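You operate a simulated robot arm through the tools that you are given. There is no shell and no other tool.

You are at the controls of a simulated robot arm. One attempt, no reset.

JOB
Light the purple-marked dent with the blue lamp and tap it flat.
Fine: use the white peg and the grey mallet, put both back; lamp on before you tap, and left on. Set down upright: grey mallet, white peg.

The check looks at the end state, three seconds after you hand in, the way a careful person would. Anything else that was tipped, shoved, dropped, spilled or broken makes it a failure.

ROBOT AND FRAMES
A 7-joint arm with a two-finger parallel gripper, fixed in place. Base frame: the origin is at the foot of the arm, x ahead of it, y to its left, z up. Units: mm, degrees, N and s.
Its first joint turns from -132.0 to 132.0 degrees. Payload 3.91 kg.
The TCP is the grasp point between the finger pads, 30 mm short of the fingertips. In the tool frame z runs along the fingers and y along their closing line. Largest opening 110 mm; finger width 20, thickness 10; the body of the gripper, 48 by 112 mm, starts 55 mm behind the TCP.
Orientation is that of the tool frame in the base frame, as a unit quaternion [w, x, y, z]. With the fingers straight down and closing along the base's y, the tool's x points along the base's -x, its y along +y and its z along -z.

CONTROLS
- The arm moves only by the tool apply_moves. Its argument "moves" is a list of rows, each a list of 3 entries, a list of its own where there are three numbers: the shift along the tool's x, y, z in mm, then the turn, a rotation vector about the tool's x, y, z in degrees, then the gripper command, from -1 (fully open) to 1 (shut), values between in proportion. In form: [[[tx, ty, tz], [rx, ry, rz], fingers], ...]. A call has 1 to 20 rows; each row shifts and turns the commanded pose from where the row before left it, along the tool's axes as they then stand. A row lasts 0.2 s, in which the tool goes at most 50 mm and 8.6 degrees; a call with a longer step from one row to the next is refused whole, and so is a gripper value outside its range. Where a pose cannot be reached the arm comes as near as it can. A force on the tool above 40 N (or 10 N above the force at the start of the call, whichever is more), or a blocked arm, ends the call early, and 0.2 s more pass. The fingers move at their own pace (about 108 mm/s each) and stop on an object; they squeeze with about 25 N. The grip force told is the motor's: it shows also when the fingers shut on nothing. Time passes only in rows, and 0.2 s behind the last, so rows that do not move let the fingers close. It gives the time, the measured TCP pose, the force on the tool (base axes), the opening and the grip force at its end, in the units of the frame above (readings bear some noise), with the torque about the TCP (base axes, N m) and any sound that the robot's microphone picked up, and new pictures: "views" is both (left out), scene, wrist or none.
- Cameras (640 x 400 px; columns grow to the right, rows downward): "scene" is fixed at [400.3, -653, 1620.4]; the picture's right is [0.99, -0.16, 0.00], its down [-0.07, -0.43, -0.90] and it looks along [0.15, 0.89, -0.44] (base axes); focal length 368 px, centre (320, 200). "wrist" rides on the gripper at [72, 17, -103] in the tool frame; the picture's right is [-0.23, 0.97, 0.00], its down [-0.76, -0.18, -0.62] and it looks along [-0.61, -0.14, 0.78] (tool axes); focal length 222 px, centre (320, 200). There is no depth. A picture from a camera that has moved, and an enlarged one, comes with that camera's place and axes in the base frame and with its lens.
- inspect(camera, box): a new picture of the part [left, top, right, bottom] of that camera's present view, enlarged. No time passes.
- hand_in(): hands the job in; it is judged then, once.

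Nothing tells you positions but the pictures and the camera data. Unless the task says otherwise, let go and move clear before handing in.

The tools are called by a JSON object that holds its "method" and its "body". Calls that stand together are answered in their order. apply_moves: Moves the arm, as the interface text tells. Its arguments: {"type":"object","properties":{"moves":{"type":"array"},"views":{"type":"string","enum":["both","scene","wrist","none"]}},"required":["moves"]} The other tools are called the same way: inspect (camera, box) takes an enlarged picture of a part of a camera's view; hand_in () hands the job in.

At the start:

```text
clock: 0.0
tcp_pos: [177.2, 500.7, 1200.6]
tool_rot: [0.0, 0.0, 1.0, 0.0]
ft_force: [0.0, -0.2, -0.4]
wrist_torque: [0.02, 0.0, 0.02]
opening: 109.9
grip_force: 0.1
```

scene: 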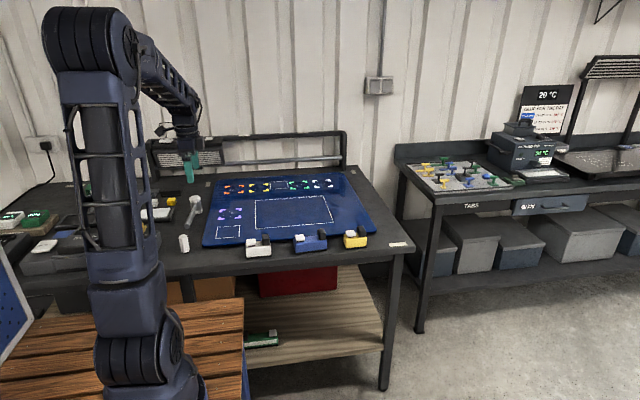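
wrist: 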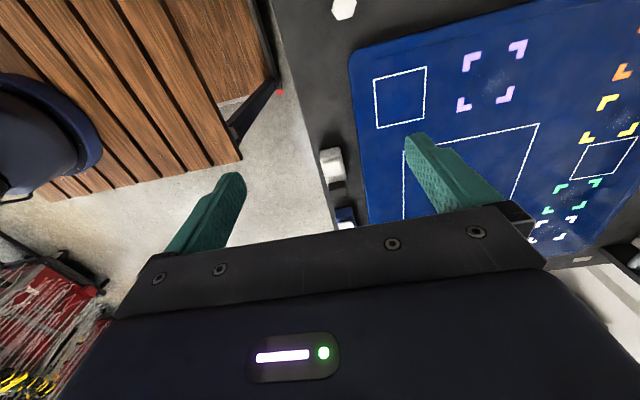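

I see a workbench with a blue panel with colour-marked dents, three lamps (white, blue, yellow) at the front edge, a mallet and a white peg left of the panel. I'll look closer first before moving.

{"method": "inspect", "body": {"camera": "scene", "box": [140, 160, 300, 260]}}

{"method": "inspect", "body": {"camera": "scene", "box": [230, 160, 420, 280]}}

{"method": "inspect", "body": {"camera": "wrist", "box": [300, 0, 640, 240]}}

{"method": "inspect", "body": {"camera": "scene", "box": [0, 180, 160, 280]}}

```text
4.00 times, centred on (220, 210) of scene
camera zoom: at [400.3, -653.0, 1620.4], right [0.99, -0.16, 0.0], down [-0.07, -0.43, -0.9], along [0.15, 0.89, -0.44], focal length 1473 px, centre (720, 160)
```

zoom: 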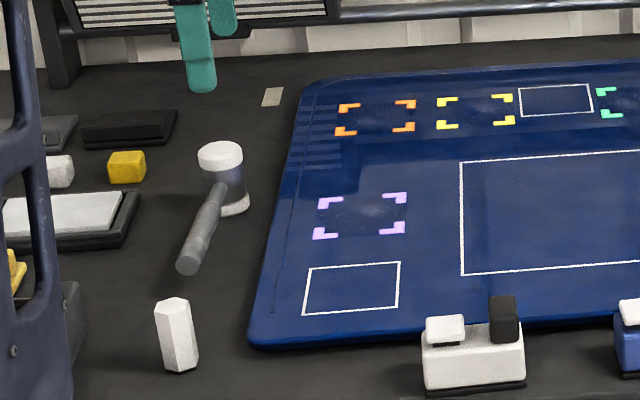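

```text
3.33 times, centred on (325, 220) of scene
camera zoom: at [400.3, -653.0, 1620.4], right [0.99, -0.16, 0.0], down [-0.07, -0.43, -0.9], along [0.15, 0.89, -0.44], focal length 1227 px, centre (303, 133)
```

zoom: 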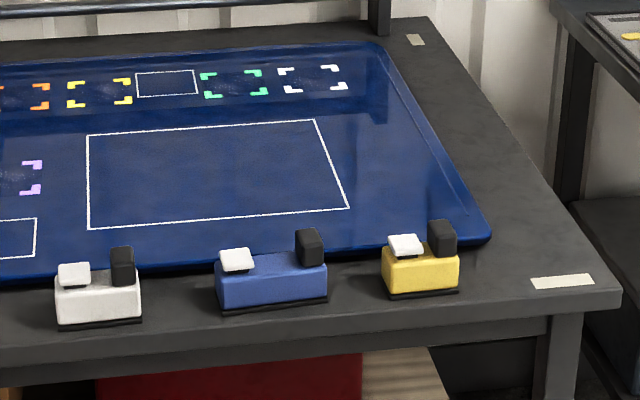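

```text
1.67 times, centred on (470, 120) of wrist
camera zoom: at [104.8, 518.9, 1303.7], right [0.23, 0.97, 0.0], down [0.76, -0.18, 0.62], along [0.61, -0.14, -0.78], focal length 370 px, centre (70, 333)
```

zoom: 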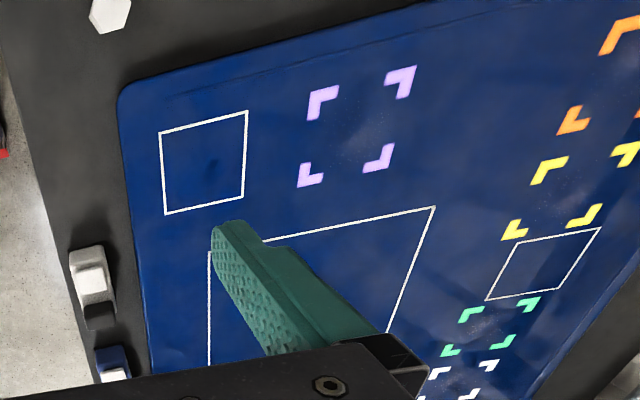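

```text
4.00 times, centred on (80, 230) of scene
camera zoom: at [400.3, -653.0, 1620.4], right [0.99, -0.16, 0.0], down [-0.07, -0.43, -0.9], along [0.15, 0.89, -0.44], focal length 1473 px, centre (1280, 80)
```

zoom: 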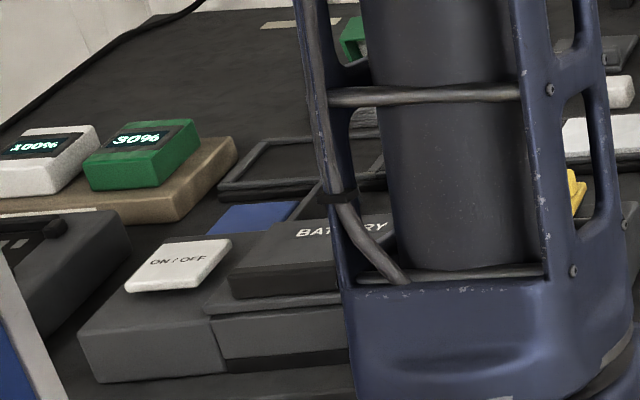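

I'll read the sign and the other objects before planning anything.

{"method": "inspect", "body": {"camera": "scene", "box": [480, 70, 600, 190]}}

{"method": "inspect", "body": {"camera": "scene", "box": [510, 80, 580, 140]}}

{"method": "inspect", "body": {"camera": "scene", "box": [290, 220, 340, 260]}}

{"method": "inspect", "body": {"camera": "scene", "box": [170, 180, 250, 260]}}

```text
3.33 times, centred on (540, 130) of scene
camera zoom: at [400.3, -653.0, 1620.4], right [0.99, -0.16, 0.0], down [-0.07, -0.43, -0.9], along [0.15, 0.89, -0.44], focal length 1227 px, centre (-413, 433)
```

zoom: 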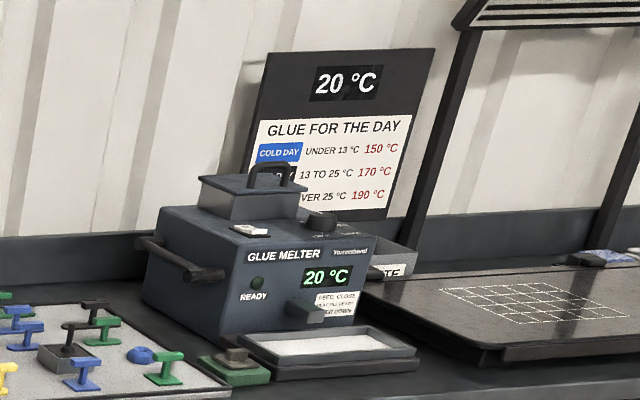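

```text
6.67 times, centred on (545, 110) of scene
camera zoom: at [400.3, -653.0, 1620.4], right [0.99, -0.16, 0.0], down [-0.07, -0.43, -0.9], along [0.15, 0.89, -0.44], focal length 2454 px, centre (-1180, 800)
```

zoom: 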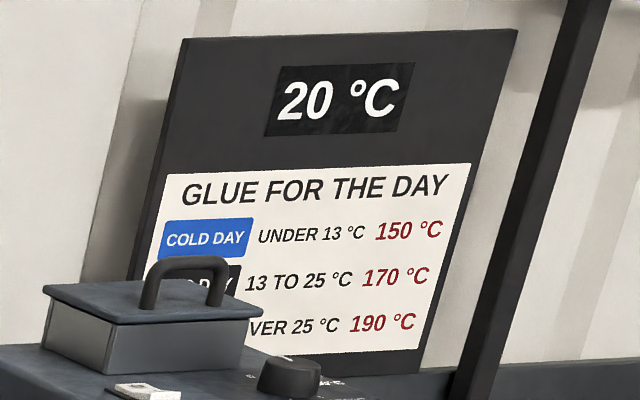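

```text
10.00 times, centred on (315, 240) of scene
camera zoom: at [400.3, -653.0, 1620.4], right [0.99, -0.16, 0.0], down [-0.07, -0.43, -0.9], along [0.15, 0.89, -0.44], focal length 3682 px, centre (370, -200)
```

zoom: 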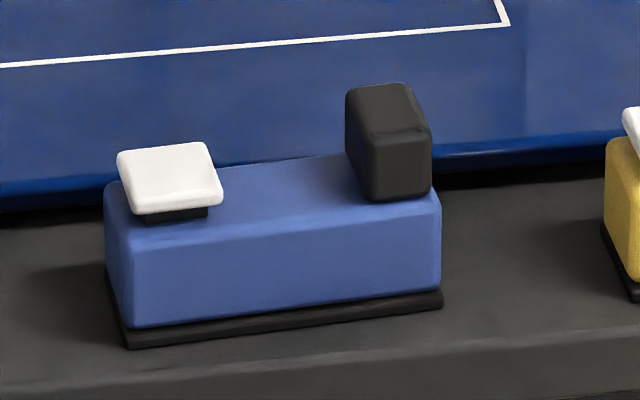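

```text
5.00 times, centred on (210, 220) of scene
camera zoom: at [400.3, -653.0, 1620.4], right [0.99, -0.16, 0.0], down [-0.07, -0.43, -0.9], along [0.15, 0.89, -0.44], focal length 1841 px, centre (870, 100)
```

zoom: 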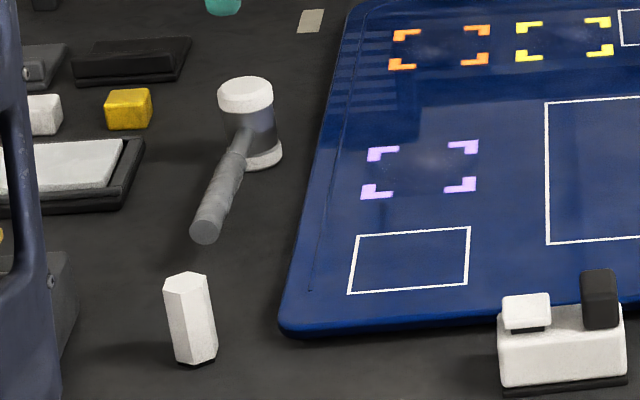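

The right-hand bench (glue melter) has nothing to do with this job. The blue lamp is at about (555, 480), the purple dent about (252, 797, 868), the peg about (96, 575) and the mallet head about (108, 850). I'll move the wrist camera over the left area for a closer look.

{"method": "apply_moves", "body": {"moves": [[[32, 27, 6], [0, 0, 0], -1], [[32, 27, 6], [0, 0, 0], -1], [[32, 27, 6], [0, 0, 0], -1], [[32, 27, 6], [0, 0, 0], -1], [[32, 27, 6], [0, 0, 0], -1], [[32, 27, 6], [0, 0, 0], -1], [[32, 27, 6], [0, 0, 0], -1], [[32, 27, 6], [0, 0, 0], -1]]}}

```text
clock: 1.8
tcp_pos: [-82.1, 715.4, 1154.4]
tool_rot: [0.0, 0.001, 1.0, 0.0]
ft_force: [0.2, -0.6, 0.1]
wrist_torque: [0.02, 0.06, 0.01]
opening: 109.8
grip_force: 0.0
camera wrist: at [-153.3, 733.0, 1257.8], right [0.23, 0.97, 0.0], down [0.76, -0.18, 0.62], along [0.61, -0.14, -0.78], focal length 222 px, centre (320, 200)
```

scene: 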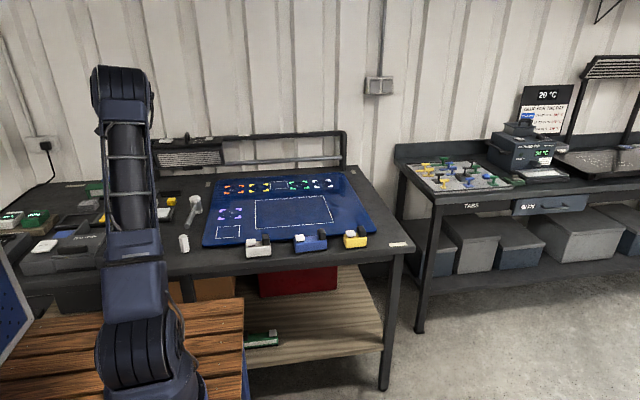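
wrist: 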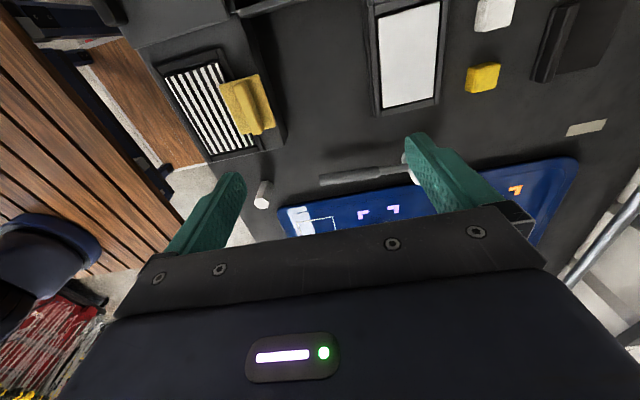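

The peg and mallet are visible near the fingers; I'll zoom in on those and on the scene.

{"method": "inspect", "body": {"camera": "wrist", "box": [240, 130, 440, 255]}}

{"method": "inspect", "body": {"camera": "wrist", "box": [0, 0, 640, 200]}}

{"method": "inspect", "body": {"camera": "scene", "box": [150, 170, 260, 260]}}

```text
3.20 times, centred on (340, 192) of wrist
camera zoom: at [-153.3, 733.0, 1257.8], right [0.23, 0.97, 0.0], down [0.76, -0.18, 0.62], along [0.61, -0.14, -0.78], focal length 711 px, centre (256, 224)
```

zoom: 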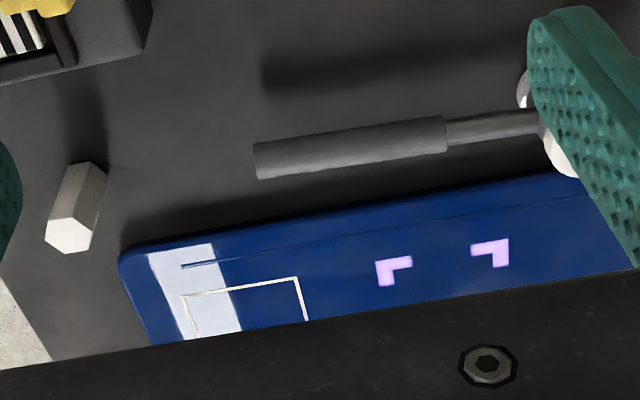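

```text
1.00 times, centred on (320, 100) of wrist (not enlarged: the box is as wide or as high as the picture)
camera zoom: at [-153.3, 733.0, 1257.8], right [0.23, 0.97, 0.0], down [0.76, -0.18, 0.62], along [0.61, -0.14, -0.78], focal length 222 px, centre (320, 300)
```

zoom: 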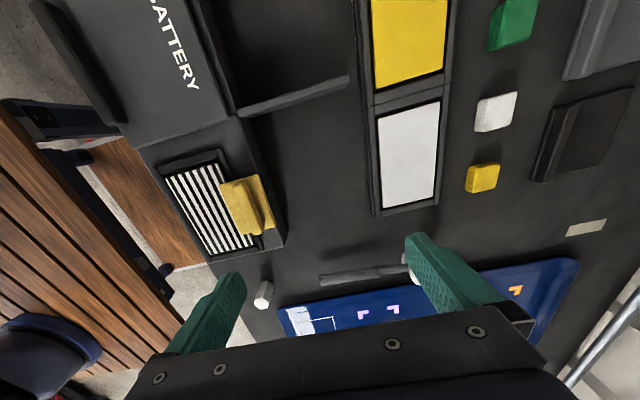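

```text
4.44 times, centred on (205, 215) of scene
camera zoom: at [400.3, -653.0, 1620.4], right [0.99, -0.16, 0.0], down [-0.07, -0.43, -0.9], along [0.15, 0.89, -0.44], focal length 1636 px, centre (831, 133)
```

zoom: 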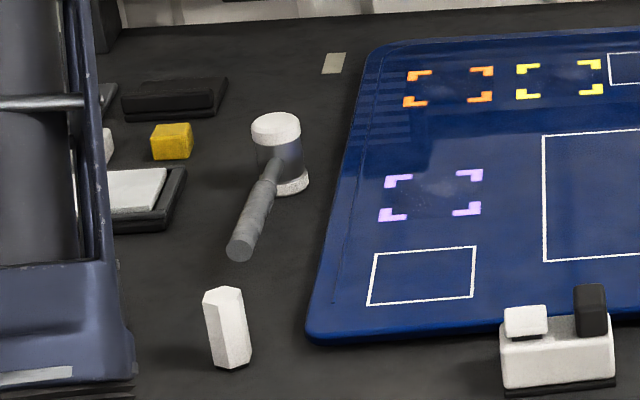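

Triangulating the two views puts the peg at about (98, 557) standing about 55 tall, and the mallet's horizontal handle at z about 889 running from (88, 680) to the head at about (104, 850). Next I'll look at the lamps.

{"method": "apply_moves", "body": {"moves": [[[-44.7, -17.2, 0.5], [0, 0, 0], -1], [[-44.7, -17.2, 0.5], [0, 0, 0], -1], [[-44.7, -17.2, 0.5], [0, 0, 0], -1], [[-44.7, -17.2, 0.5], [0, 0, 0], -1], [[-44.7, -17.2, 0.5], [0, 0, 0], -1], [[-44.7, -17.2, 0.5], [0, 0, 0], -1], [[-44.7, -17.2, 0.5], [0, 0, 0], -1], [[-44.7, -17.2, 0.5], [0, 0, 0], -1], [[-44.7, -17.2, 0.5], [0, 0, 0], -1]]}}

```text
clock: 3.8
tcp_pos: [318.8, 564.0, 1147.3]
tool_rot: [0.001, 0.0, 1.0, 0.0]
ft_force: [-0.6, 0.6, 1.0]
wrist_torque: [-0.04, -0.08, -0.01]
opening: 110.1
grip_force: 0.1
camera wrist: at [247.5, 581.6, 1250.8], right [0.23, 0.97, 0.0], down [0.76, -0.18, 0.62], along [0.61, -0.14, -0.78], focal length 222 px, centre (320, 200)
```

scene: 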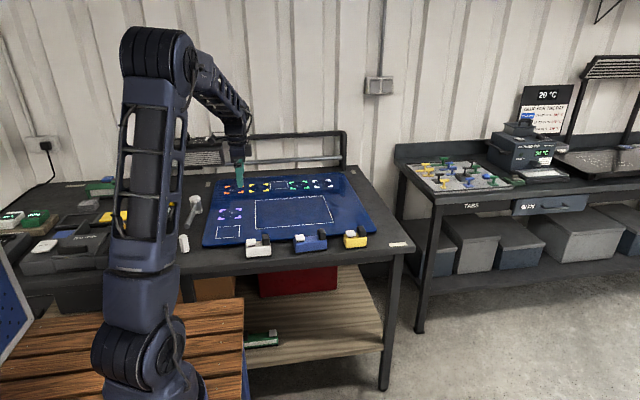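
wrist: 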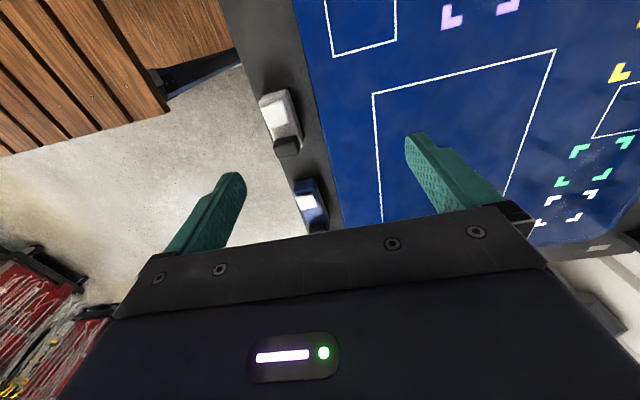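

{"method": "inspect", "body": {"camera": "wrist", "box": [230, 60, 400, 240]}}

{"method": "inspect", "body": {"camera": "wrist", "box": [280, 160, 350, 240]}}

{"method": "inspect", "body": {"camera": "scene", "box": [240, 225, 380, 265]}}

```text
2.22 times, centred on (315, 150) of wrist
camera zoom: at [247.5, 581.6, 1250.8], right [0.23, 0.97, 0.0], down [0.76, -0.18, 0.62], along [0.61, -0.14, -0.78], focal length 494 px, centre (331, 311)
```

zoom: 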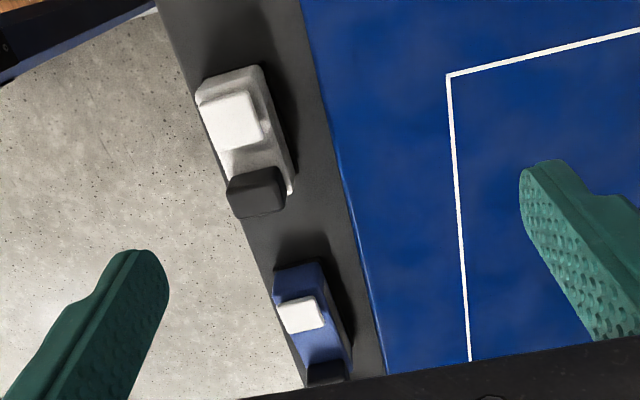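

```text
5.00 times, centred on (315, 200) of wrist
camera zoom: at [247.5, 581.6, 1250.8], right [0.23, 0.97, 0.0], down [0.76, -0.18, 0.62], along [0.61, -0.14, -0.78], focal length 1111 px, centre (345, 200)
```

zoom: 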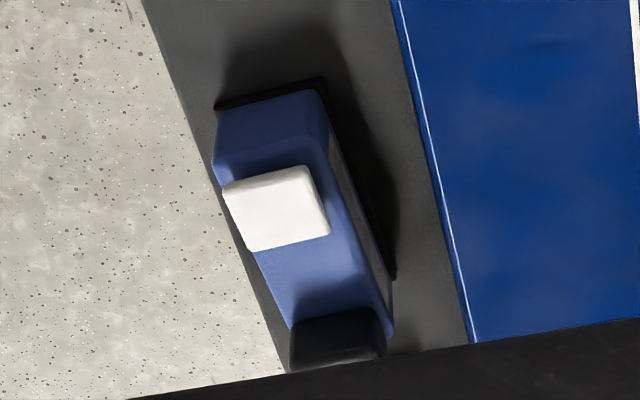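

```text
4.57 times, centred on (310, 245) of scene
camera zoom: at [400.3, -653.0, 1620.4], right [0.99, -0.16, 0.0], down [-0.07, -0.43, -0.9], along [0.15, 0.89, -0.44], focal length 1683 px, centre (366, -6)
```

zoom: 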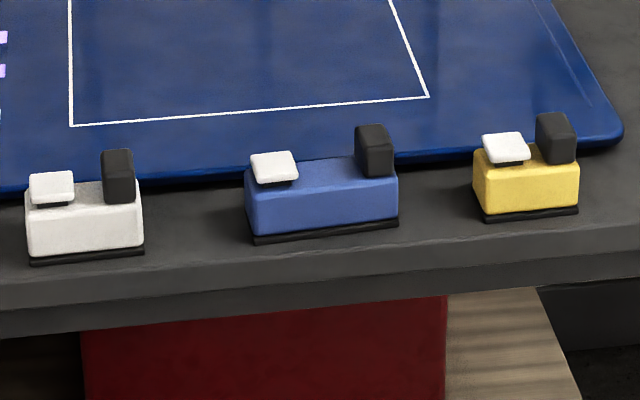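

The lamps are visible: each has a white rocker key at its left end and a black head at its right end. I can't see the lens face from here, so I'll swing the wrist camera round to the far right side of the blue lamp.

{"method": "apply_moves", "body": {"moves": [[[-44.4, 3.9, 12.1], [0, 0, 0], -1], [[-44.4, 3.9, 12.1], [0, 0, 0], -1], [[-44.4, 3.9, 12.1], [0, 0, 0], -1], [[-44.4, 3.9, 12.1], [0, 0, 0], -1], [[-44.4, 3.9, 12.1], [0, 0, 0], -1], [[-44.4, 3.9, 12.1], [0, 0, 0], -1], [[-44.4, 3.9, 12.1], [0, 0, 0], -1], [[-44.4, 3.9, 12.1], [0, 0, 0], -1]], "views": "none"}}

{"method": "apply_moves", "body": {"moves": [[[0, 0, 0], [0, 0, 8.5], -1], [[0, 0, 0], [0, 0, 8.5], -1], [[0, 0, 0], [0, 0, 8.5], -1], [[0, 0, 0], [0, 0, 8.5], -1], [[0, 0, 0], [0, 0, 8.5], -1], [[0, 0, 0], [0, 0, 8.5], -1], [[0, 0, 0], [0, 0, 8.5], -1], [[0, 0, 0], [0, 0, 8.5], -1], [[0, 0, 0], [0, 0, 8.5], -1], [[0, 0, 0], [0, 0, 8.5], -1], [[0, 0, 0], [0, 0, 8.5], -1], [[0, 0, 0], [0, 0, 8.5], -1], [[0, 0, 0], [0, 0, 8.0], -1]]}}

```text
clock: 5.6
tcp_pos: [680.5, 594.2, 1049.2]
tool_rot: [0.001, 0.0, 1.0, 0.0]
ft_force: [0.2, -0.5, 1.4]
wrist_torque: [-0.02, -0.04, -0.01]
opening: 110.0
grip_force: 0.1
```

```text
clock: 8.4
tcp_pos: [679.8, 592.3, 1048.9]
tool_rot: [0.0, 0.82, 0.572, 0.001]
ft_force: [-0.7, 0.2, 0.8]
wrist_torque: [0.0, -0.01, -0.02]
opening: 109.8
grip_force: 0.1
camera wrist: at [720.5, 655.6, 1152.4], right [0.84, -0.55, 0.0], down [-0.43, -0.65, 0.62], along [-0.34, -0.52, -0.78], focal length 222 px, centre (320, 200)
```

scene: 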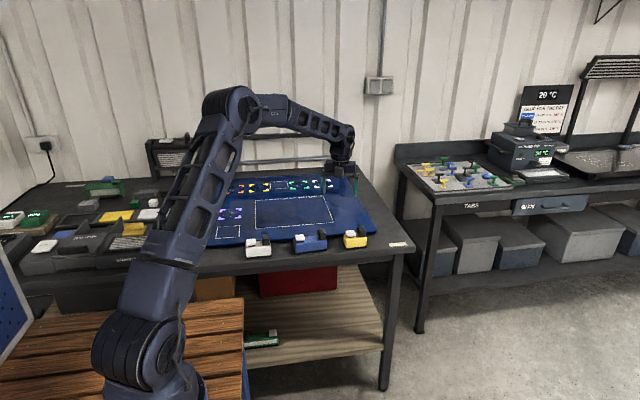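
wrist: 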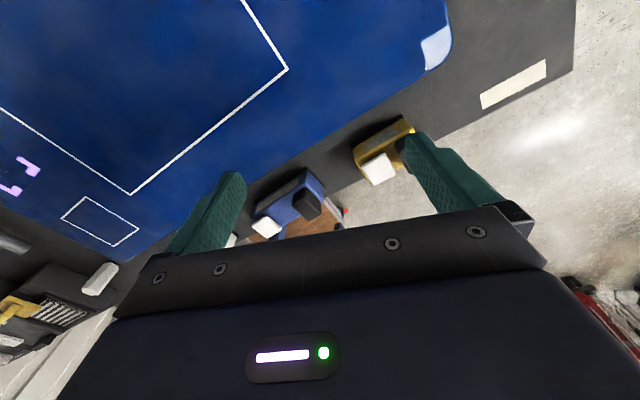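

{"method": "inspect", "body": {"camera": "wrist", "box": [240, 150, 340, 250]}}

{"method": "inspect", "body": {"camera": "wrist", "box": [330, 100, 430, 200]}}

{"method": "inspect", "body": {"camera": "wrist", "box": [0, 130, 160, 280]}}

{"method": "inspect", "body": {"camera": "scene", "box": [0, 170, 170, 280]}}

```text
4.00 times, centred on (290, 200) of wrist
camera zoom: at [720.5, 655.6, 1152.4], right [0.84, -0.55, 0.0], down [-0.43, -0.65, 0.62], along [-0.34, -0.52, -0.78], focal length 888 px, centre (440, 200)
```

zoom: 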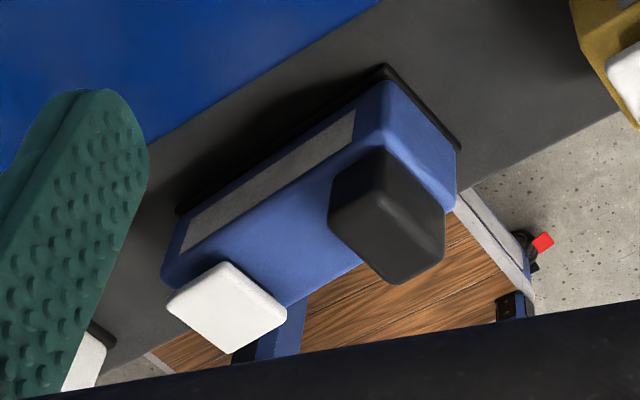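

```text
4.00 times, centred on (380, 150) of wrist
camera zoom: at [720.5, 655.6, 1152.4], right [0.84, -0.55, 0.0], down [-0.43, -0.65, 0.62], along [-0.34, -0.52, -0.78], focal length 888 px, centre (80, 400)
```

zoom: 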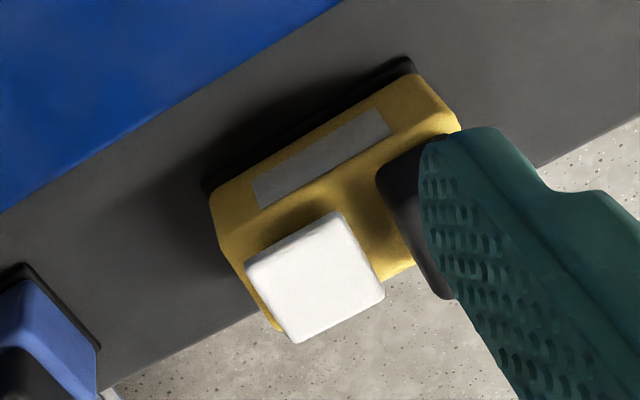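

```text
2.67 times, centred on (80, 205) of wrist
camera zoom: at [720.5, 655.6, 1152.4], right [0.84, -0.55, 0.0], down [-0.43, -0.65, 0.62], along [-0.34, -0.52, -0.78], focal length 592 px, centre (960, 187)
```

zoom: 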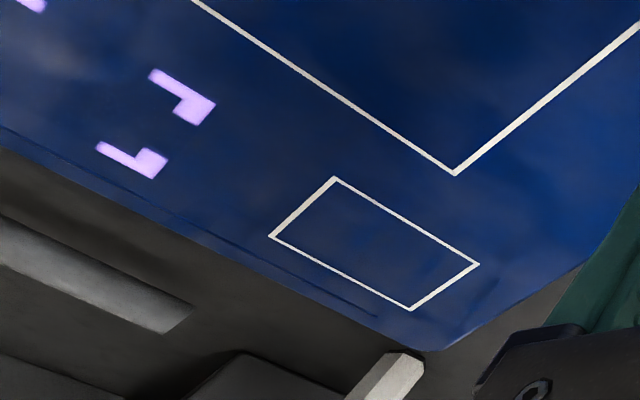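

```text
3.64 times, centred on (85, 225) of scene
camera zoom: at [400.3, -653.0, 1620.4], right [0.99, -0.16, 0.0], down [-0.07, -0.43, -0.9], along [0.15, 0.89, -0.44], focal length 1339 px, centre (1174, 109)
```

zoom: 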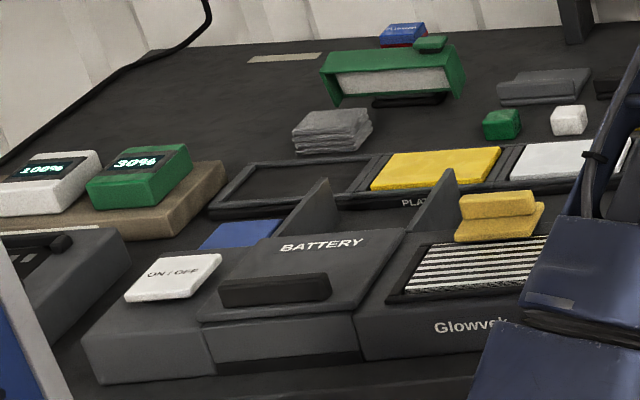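

The blue lamp's light strip is the grey panel on its long +y side, so standing it in front of the purple dent in its present heading will light the dent. I'll turn the tool back and go above the blue lamp to measure it before grasping.

{"method": "apply_moves", "body": {"moves": [[[0, 0, 0], [0, 0, -8.5], -1], [[0, 0, 0], [0, 0, -8.5], -1], [[0, 0, 0], [0, 0, -8.5], -1], [[0, 0, 0], [0, 0, -8.5], -1], [[0, 0, 0], [0, 0, -8.5], -1], [[0, 0, 0], [0, 0, -8.5], -1], [[0, 0, 0], [0, 0, -8.5], -1], [[0, 0, 0], [0, 0, -8.5], -1], [[0, 0, 0], [0, 0, -8.5], -1], [[0, 0, 0], [0, 0, -8.5], -1], [[0, 0, 0], [0, 0, -8.5], -1], [[0, 0, 0], [0, 0, -8.5], -1], [[0, 0, 0], [0, 0, -8.0], -1], [[32, -24, 0], [0, 0, 0], -1], [[32, -24, 0], [0, 0, 0], -1], [[32, -24, 0], [0, 0, 0], -1], [[32, -24, 0], [0, 0, 0], -1], [[0, 0, 0], [0, 0, 0], -1]], "views": "wrist"}}

```text
clock: 12.2
tcp_pos: [550.7, 497.2, 1049.8]
tool_rot: [0.0, 0.0, 1.0, 0.0]
ft_force: [0.0, 0.9, -0.2]
wrist_torque: [-0.02, 0.02, 0.05]
opening: 110.2
grip_force: 0.1
camera wrist: at [477.9, 515.1, 1153.5], right [0.23, 0.97, 0.0], down [0.76, -0.18, 0.62], along [0.61, -0.14, -0.78], focal length 222 px, centre (320, 200)
```

wrist: 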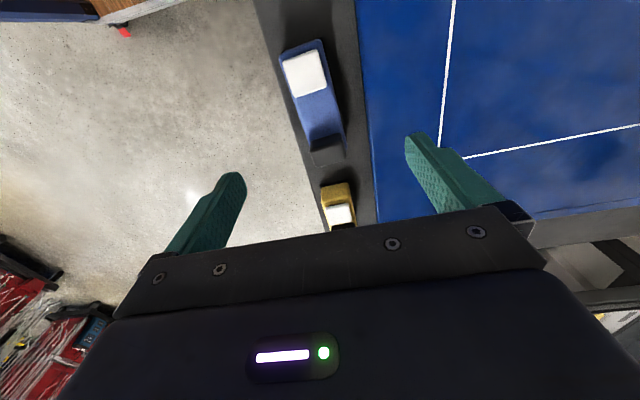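

{"method": "inspect", "body": {"camera": "wrist", "box": [260, 20, 390, 180]}}

```text
2.50 times, centred on (325, 100) of wrist
camera zoom: at [477.9, 515.1, 1153.5], right [0.23, 0.97, 0.0], down [0.76, -0.18, 0.62], along [0.61, -0.14, -0.78], focal length 555 px, centre (308, 450)
```

zoom: 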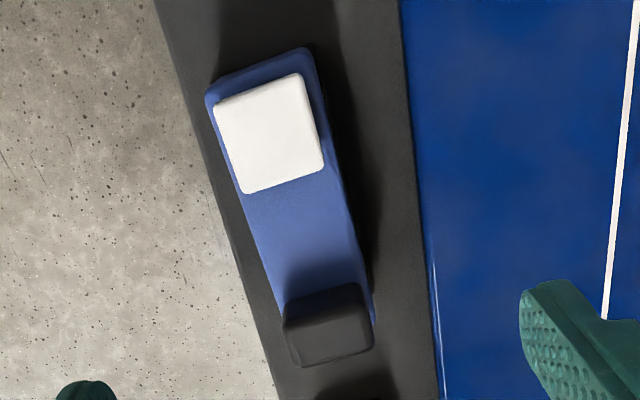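

The blue lamp's body is centred at about (551, 495), about 42 mm wide, and yawed about 4°. I'll line up, part-open the fingers to clear the panel edge, descend, and check before closing.

{"method": "apply_moves", "body": {"moves": [[[0, -2, 0], [0, 0, -4], -0.2], [[0, 0, 40], [0, 0, 0], -0.2], [[0, 0, 40], [0, 0, 0], -0.2], [[0, 0, 30], [0, 0, 0], -0.2], [[0, 0, 0], [0, 0, 0], -0.2]]}}

```text
clock: 13.4
tcp_pos: [549.3, 496.1, 938.8]
tool_rot: [0.0, -0.035, 0.999, 0.0]
ft_force: [0.2, 0.2, 0.3]
wrist_torque: [0.01, 0.03, -0.02]
opening: 66.1
grip_force: 0.0
camera wrist: at [476.3, 508.0, 1041.9], right [0.16, 0.99, 0.0], down [0.77, -0.12, 0.62], along [0.62, -0.1, -0.78], focal length 222 px, centre (320, 200)
```

scene: 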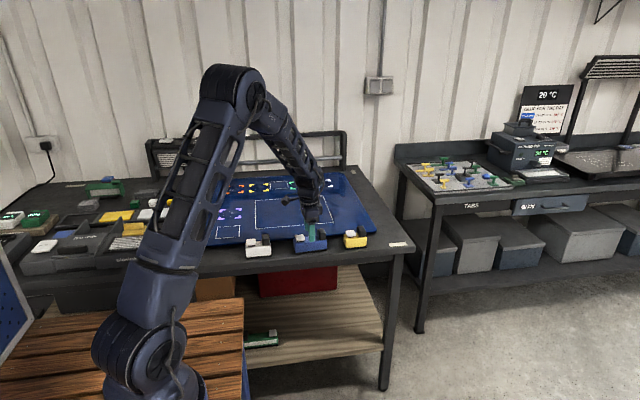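
wrist: 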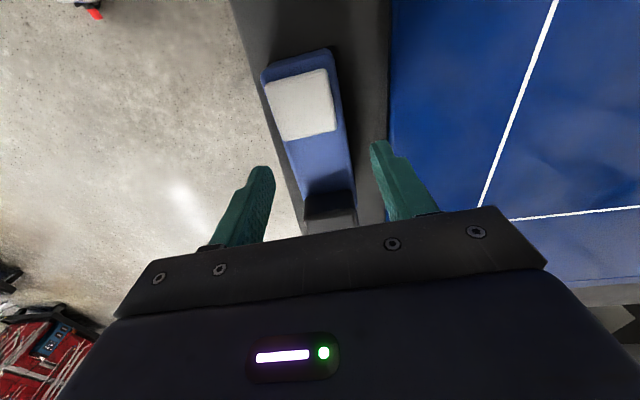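

{"method": "inspect", "body": {"camera": "wrist", "box": [220, 30, 440, 240]}}

{"method": "inspect", "body": {"camera": "scene", "box": [280, 210, 345, 265]}}

```text
1.90 times, centred on (330, 135) of wrist
camera zoom: at [476.3, 508.0, 1041.9], right [0.16, 0.99, 0.0], down [0.77, -0.12, 0.62], along [0.62, -0.1, -0.78], focal length 423 px, centre (301, 324)
```

zoom: 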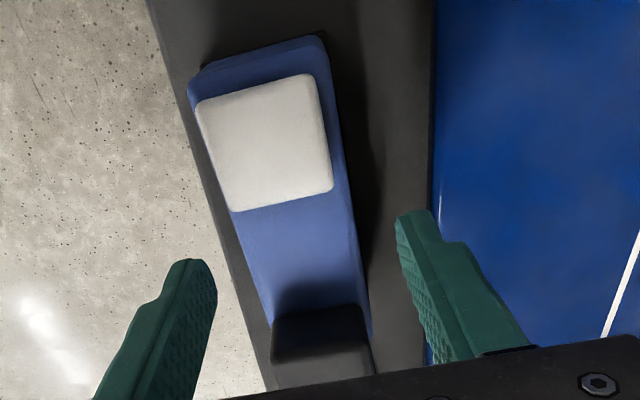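

```text
7.27 times, centred on (312, 238) of scene
camera zoom: at [400.3, -653.0, 1620.4], right [0.99, -0.16, 0.0], down [-0.07, -0.43, -0.9], along [0.15, 0.89, -0.44], focal length 2678 px, centre (374, -73)
```

zoom: 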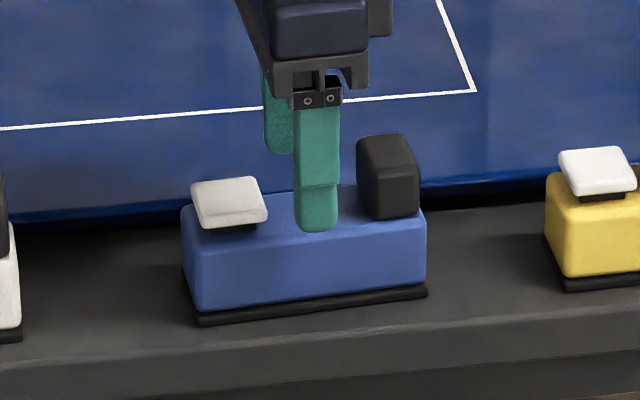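

The fingers straddle the body evenly. I'll go down to about z 895 and close.

{"method": "apply_moves", "body": {"moves": [[[0, 0, 22], [0, 0, 0], -0.2], [[0, 0, 22], [0, 0, 0], -0.2], [[0, 0, 0], [0, 0, 0], -0.2], [[0, 0, 0], [0, 0, 0], 1], [[0, 0, 0], [0, 0, 0], 1], [[0, 0, 0], [0, 0, 0], 1]]}}

```text
clock: 14.8
tcp_pos: [550.3, 493.9, 894.9]
tool_rot: [0.0, -0.035, 0.999, 0.0]
ft_force: [0.4, -0.5, -0.2]
wrist_torque: [0.01, -0.03, -0.03]
opening: 46.1
grip_force: 24.9
camera wrist: at [476.3, 507.2, 999.0], right [0.16, 0.99, 0.0], down [0.77, -0.12, 0.62], along [0.62, -0.1, -0.78], focal length 222 px, centre (320, 200)
```

scene: 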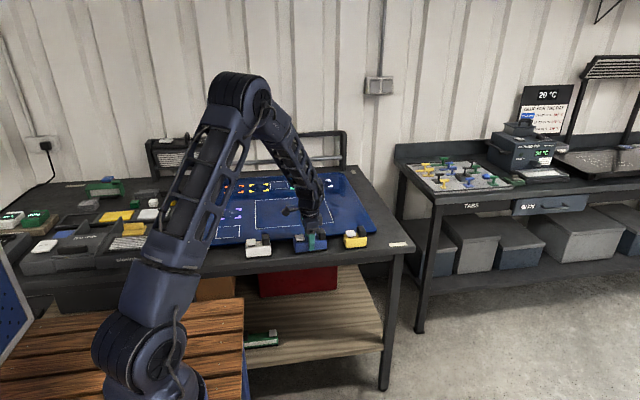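
wrist: 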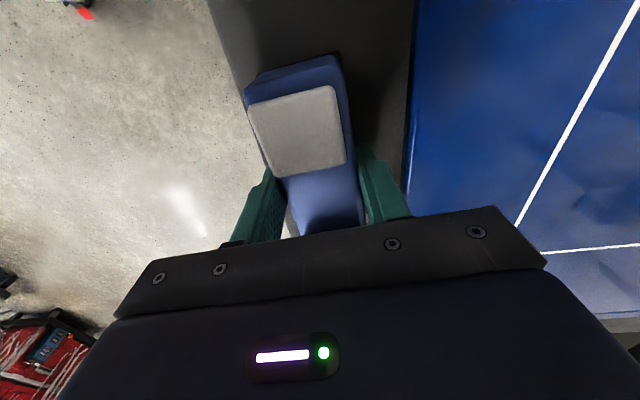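

Gripped (opening 46, full grip force). Now I'll lift the lamp, square it up and carry it over the marked square in front of the purple dent.

{"method": "apply_moves", "body": {"moves": [[[0, 0, -15], [0, 0, 0], 1], [[0, 0, -25], [0, 0, 0], 1], [[0, 0, -40], [0, 0, 0], 1], [[0, 0, 0], [0, 0, 4], 1], [[0, 0, 0], [0, 0, 0], 1]]}}

```text
clock: 16.0
tcp_pos: [549.3, 495.5, 977.0]
tool_rot: [0.0, 0.001, 1.0, -0.001]
ft_force: [0.1, 0.6, 1.2]
wrist_torque: [0.01, 0.02, 0.0]
opening: 0.0
grip_force: 25.3
camera wrist: at [477.8, 513.2, 1080.1], right [0.23, 0.97, 0.0], down [0.76, -0.18, 0.62], along [0.61, -0.14, -0.78], focal length 222 px, centre (320, 200)
```

scene: 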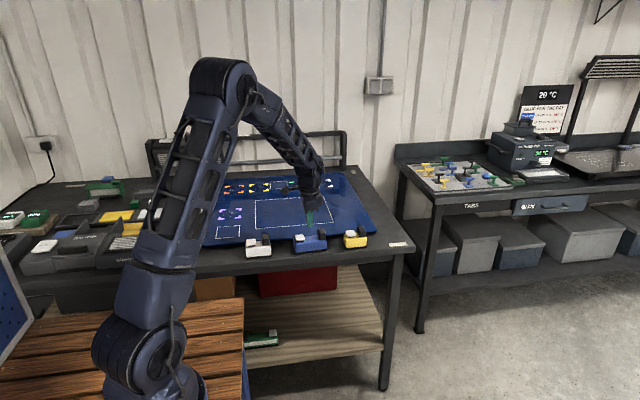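
wrist: 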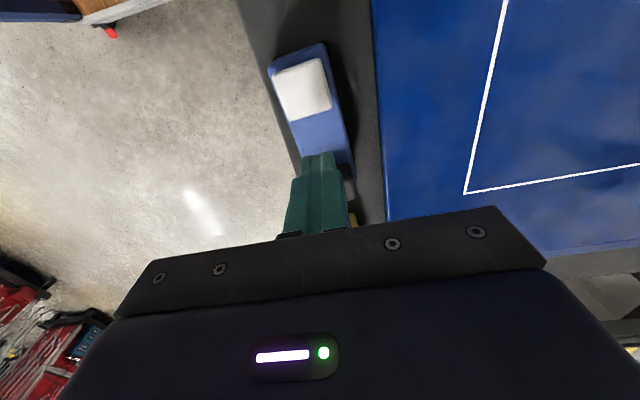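

The fingers closed to zero: the lamp slipped out of the grip during the lift. I'll check how it is standing.

{"method": "inspect", "body": {"camera": "scene", "box": [280, 210, 345, 265]}}

{"method": "inspect", "body": {"camera": "wrist", "box": [240, 20, 400, 230]}}

```text
7.27 times, centred on (312, 238) of scene
camera zoom: at [400.3, -653.0, 1620.4], right [0.99, -0.16, 0.0], down [-0.07, -0.43, -0.9], along [0.15, 0.89, -0.44], focal length 2678 px, centre (374, -73)
```

zoom: 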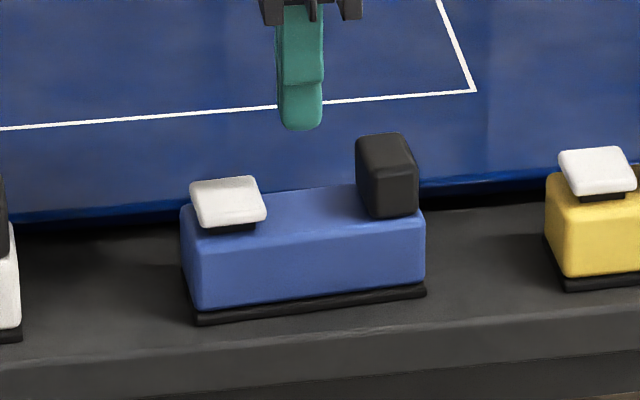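

```text
1.90 times, centred on (320, 125) of wrist
camera zoom: at [477.8, 513.2, 1080.1], right [0.23, 0.97, 0.0], down [0.76, -0.18, 0.62], along [0.61, -0.14, -0.78], focal length 423 px, centre (320, 343)
```

zoom: 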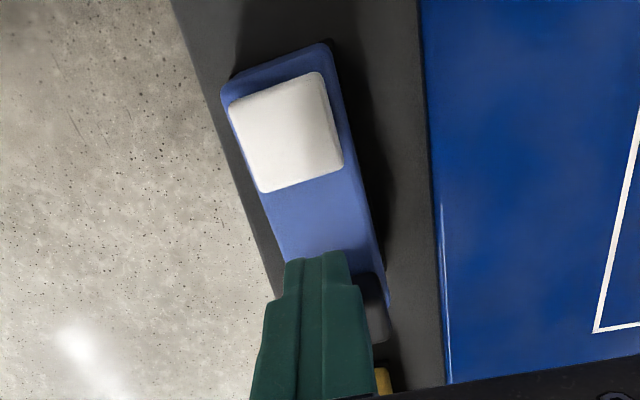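

The lamp is still upright and essentially where it was. I'll regrip slightly deeper and lift very slowly while reading the force, to find out whether it's heavy or stuck down.

{"method": "apply_moves", "body": {"moves": [[[0, 0, 0], [0, 0, -4], -0.2], [[0, 0, 0], [0, 0, 0], -0.2], [[0, 0, 40], [0, 0, 0], -0.2], [[0, 0, 25], [0, 0, 0], -0.2], [[0, 0, 18], [0, 0, 0], -0.2], [[0, 0, 0], [0, 0, 0], -0.2], [[0, 0, 0], [0, 0, 0], 1], [[0, 0, 0], [0, 0, 0], 1], [[0, 0, 0], [0, 0, 0], 1]], "views": "wrist"}}

{"method": "apply_moves", "body": {"moves": [[[0, 0, -1], [0, 0, 0], 1], [[0, 0, -1], [0, 0, 0], 1]], "views": "none"}}

```text
clock: 18.0
tcp_pos: [549.6, 495.2, 895.2]
tool_rot: [-0.001, -0.035, 0.999, 0.001]
ft_force: [0.9, 0.0, -0.8]
wrist_torque: [0.06, -0.06, 0.0]
opening: 45.8
grip_force: 24.9
camera wrist: at [477.0, 507.9, 998.1], right [0.16, 0.99, 0.0], down [0.77, -0.12, 0.62], along [0.62, -0.1, -0.78], focal length 222 px, centre (320, 200)
```

wrist: 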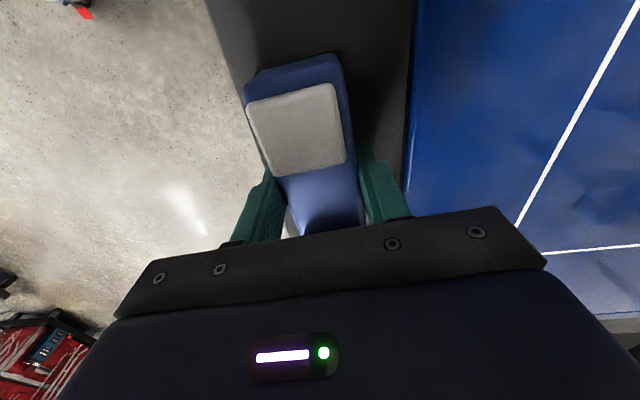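

```text
clock: 18.6
tcp_pos: [550.7, 495.4, 896.3]
tool_rot: [0.001, -0.033, 0.999, 0.0]
ft_force: [-0.2, 0.3, -0.5]
wrist_torque: [-0.01, 0.0, 0.03]
opening: 45.8
grip_force: 24.9
```

{"method": "apply_moves", "body": {"moves": [[[0, 0, -1], [0, 0, 0], 1], [[0, 0, -1], [0, 0, 0], 1], [[0, 0, -1], [0, 0, 0], 1]], "views": "none"}}

{"method": "apply_moves", "body": {"moves": [[[0, 0, -1.5], [0, 0, 0], 1], [[0, 0, -1.5], [0, 0, 0], 1]], "views": "both"}}

```text
clock: 19.4
tcp_pos: [550.9, 495.3, 899.4]
tool_rot: [0.0, -0.034, 0.999, 0.0]
ft_force: [0.2, 0.6, -2.9]
wrist_torque: [-0.01, 0.0, 0.02]
opening: 45.8
grip_force: 24.7
```

```text
clock: 20.0
tcp_pos: [550.2, 495.4, 901.6]
tool_rot: [0.0, -0.034, 0.999, 0.001]
ft_force: [0.7, 0.7, -3.5]
wrist_torque: [-0.01, -0.01, 0.0]
opening: 45.5
grip_force: 25.0
camera wrist: at [477.2, 508.1, 1005.1], right [0.16, 0.99, 0.0], down [0.77, -0.12, 0.62], along [0.61, -0.1, -0.78], focal length 222 px, centre (320, 200)
```

scene: 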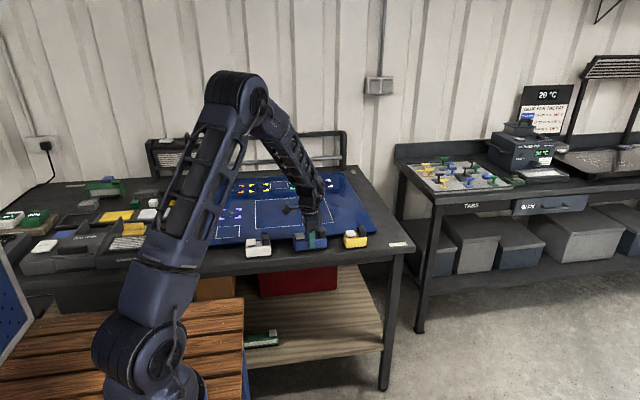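
wrist: 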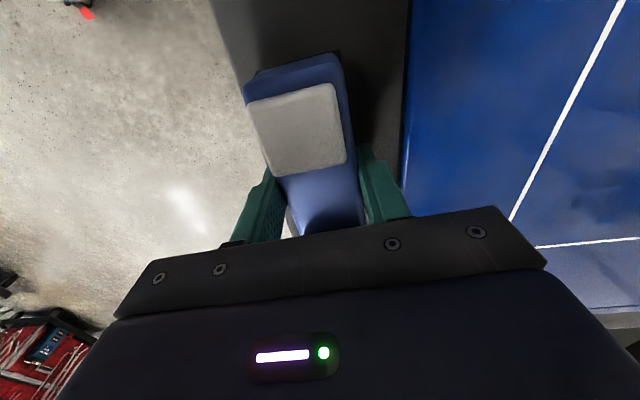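

{"method": "inspect", "body": {"camera": "scene", "box": [280, 210, 345, 265]}}

{"method": "inspect", "body": {"camera": "wrist", "box": [220, 30, 420, 240]}}

```text
7.27 times, centred on (312, 238) of scene
camera zoom: at [400.3, -653.0, 1620.4], right [0.99, -0.16, 0.0], down [-0.07, -0.43, -0.9], along [0.15, 0.89, -0.44], focal length 2678 px, centre (374, -73)
```

zoom: 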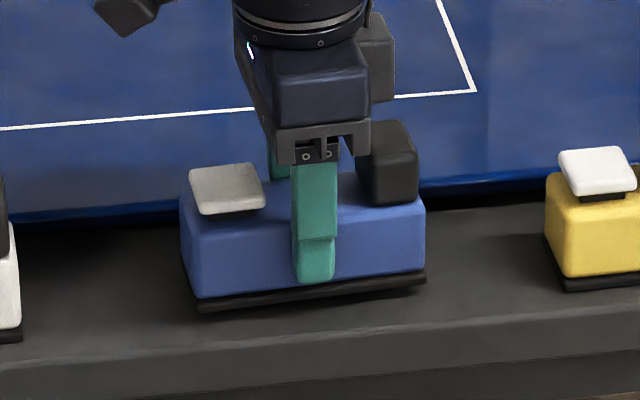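

```text
1.90 times, centred on (320, 135) of wrist
camera zoom: at [477.2, 508.1, 1005.1], right [0.16, 0.99, 0.0], down [0.77, -0.12, 0.62], along [0.61, -0.1, -0.78], focal length 423 px, centre (320, 324)
```

zoom: 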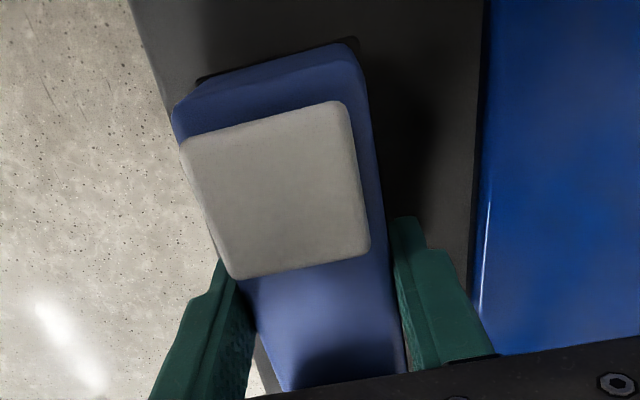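

The lamp is held and lifted, weighing about 3.5 N, so it was the quick lift that slipped. I'll raise it slowly and watch the opening.

{"method": "apply_moves", "body": {"moves": [[[0, 0, -2.5], [0, 0, 0], 1], [[0, 0, -2.5], [0, 0, 0], 1], [[0, 0, -2.5], [0, 0, 0], 1], [[0, 0, -2.5], [0, 0, 0], 1], [[0, 0, 0], [0, 0, 0], 1]], "views": "wrist"}}

```text
clock: 21.2
tcp_pos: [551.1, 494.9, 911.6]
tool_rot: [0.0, -0.034, 0.999, 0.0]
ft_force: [0.0, 0.6, -2.7]
wrist_torque: [0.04, -0.01, 0.01]
opening: 46.1
grip_force: 25.0
camera wrist: at [477.9, 507.7, 1014.8], right [0.16, 0.99, 0.0], down [0.77, -0.12, 0.62], along [0.62, -0.1, -0.78], focal length 222 px, centre (320, 200)
```

wrist: 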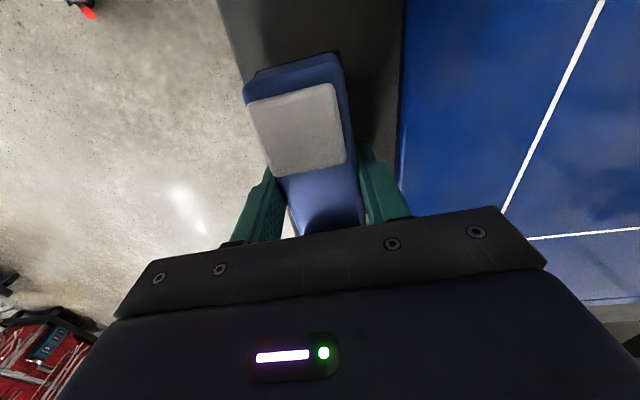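

No slip. I'll raise it a bit more, then move +y over the panel with gentle ramps.

{"method": "apply_moves", "body": {"moves": [[[0, 0, -3], [0, 0, 0], 1], [[0, 0, -4], [0, 0, 0], 1], [[0, 0, -5], [0, 0, 0], 1], [[0, 0, -5], [0, 0, 0], 1], [[0, 0, -4], [0, 0, 0], 1], [[0, 0, -2], [0, 0, 0], 1], [[0, 0, 0], [0, 0, 0], 1], [[0, 3, 0], [0, 0, 0], 1], [[0, 6, 0], [0, 0, 0], 1], [[0, 9, 0], [0, 0, 0], 1], [[0, 12, 0], [0, 0, 0], 1], [[0, 12, 0], [0, 0, 0], 1], [[0, 12, 0], [0, 0, 0], 1], [[0, 12, 0], [0, 0, 0], 1], [[0, 12, 0], [0, 0, 0], 1], [[0, 9, 0], [0, 0, 0], 1], [[0, 6, 0], [0, 0, 0], 1], [[0, 3, 0], [0, 0, 0], 1], [[0, 0, 0], [0, 0, 0], 1]]}}

```text
clock: 25.2
tcp_pos: [544.4, 591.8, 935.0]
tool_rot: [0.0, -0.033, 0.999, 0.001]
ft_force: [-0.5, 0.0, -2.2]
wrist_torque: [-0.03, 0.03, 0.0]
opening: 45.3
grip_force: 25.4
camera wrist: at [471.0, 604.2, 1037.9], right [0.16, 0.99, 0.0], down [0.77, -0.12, 0.62], along [0.62, -0.1, -0.78], focal length 222 px, centre (320, 200)
```

scene: 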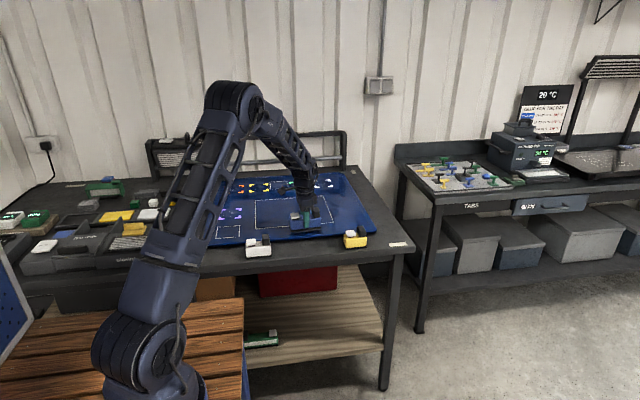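
wrist: 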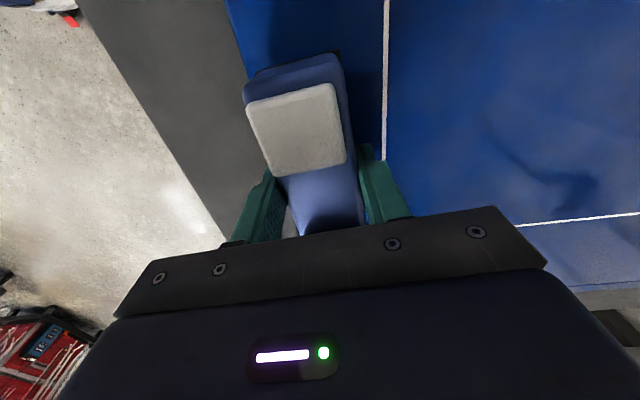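

Still firmly held over the panel. Next I'll carry it in -x to the marked square, squaring the yaw as I go.

{"method": "apply_moves", "body": {"moves": [[[3.9, 0.75, 0], [0, 0, 1], 1], [[7.9, 1.5, 0], [0, 0, 1], 1], [[11.8, 2.25, 0], [0, 0, 1], 1], [[15.7, 3, 0], [0, 0, 1], 1], [[19.6, 3.75, 0], [0, 0, 0], 1], [[19.6, 3.75, 0], [0, 0, 0], 1], [[19.6, 3.75, 0], [0, 0, 0], 1], [[19.6, 3.75, 0], [0, 0, 0], 1], [[19.6, 3.75, 0], [0, 0, 0], 1], [[19.6, 3.75, 0], [0, 0, 0], 1], [[19.6, 3.75, 0], [0, 0, 0], 1], [[19.6, 3.75, 0], [0, 0, 0], 1], [[19.6, 3.75, 0], [0, 0, 0], 1], [[19.6, 3.75, 0], [0, 0, 0], 1], [[19.6, 3.75, 0], [0, 0, 0], 1], [[15.7, 3, 0], [0, 0, 0], 1], [[11.8, 2.25, 0], [0, 0, 0], 1], [[7.9, 1.5, 0], [0, 0, 0], 1], [[3.9, 0.75, 0], [0, 0, 0], 1], [[0, 0, 0], [0, 0, 0], 1]]}}

```text
clock: 29.4
tcp_pos: [249.6, 647.3, 934.3]
tool_rot: [0.0, 0.001, 1.0, 0.0]
ft_force: [0.5, 0.2, -2.0]
wrist_torque: [0.02, 0.01, 0.01]
opening: 45.7
grip_force: 25.3
camera wrist: at [177.5, 664.9, 1038.9], right [0.23, 0.97, 0.0], down [0.76, -0.18, 0.62], along [0.61, -0.14, -0.78], focal length 222 px, centre (320, 200)
```

scene: 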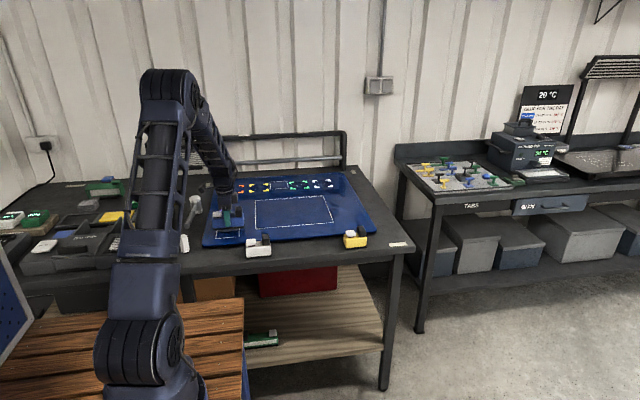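
wrist: 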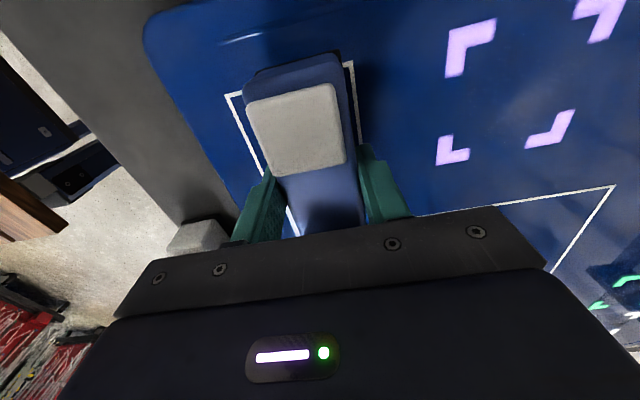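

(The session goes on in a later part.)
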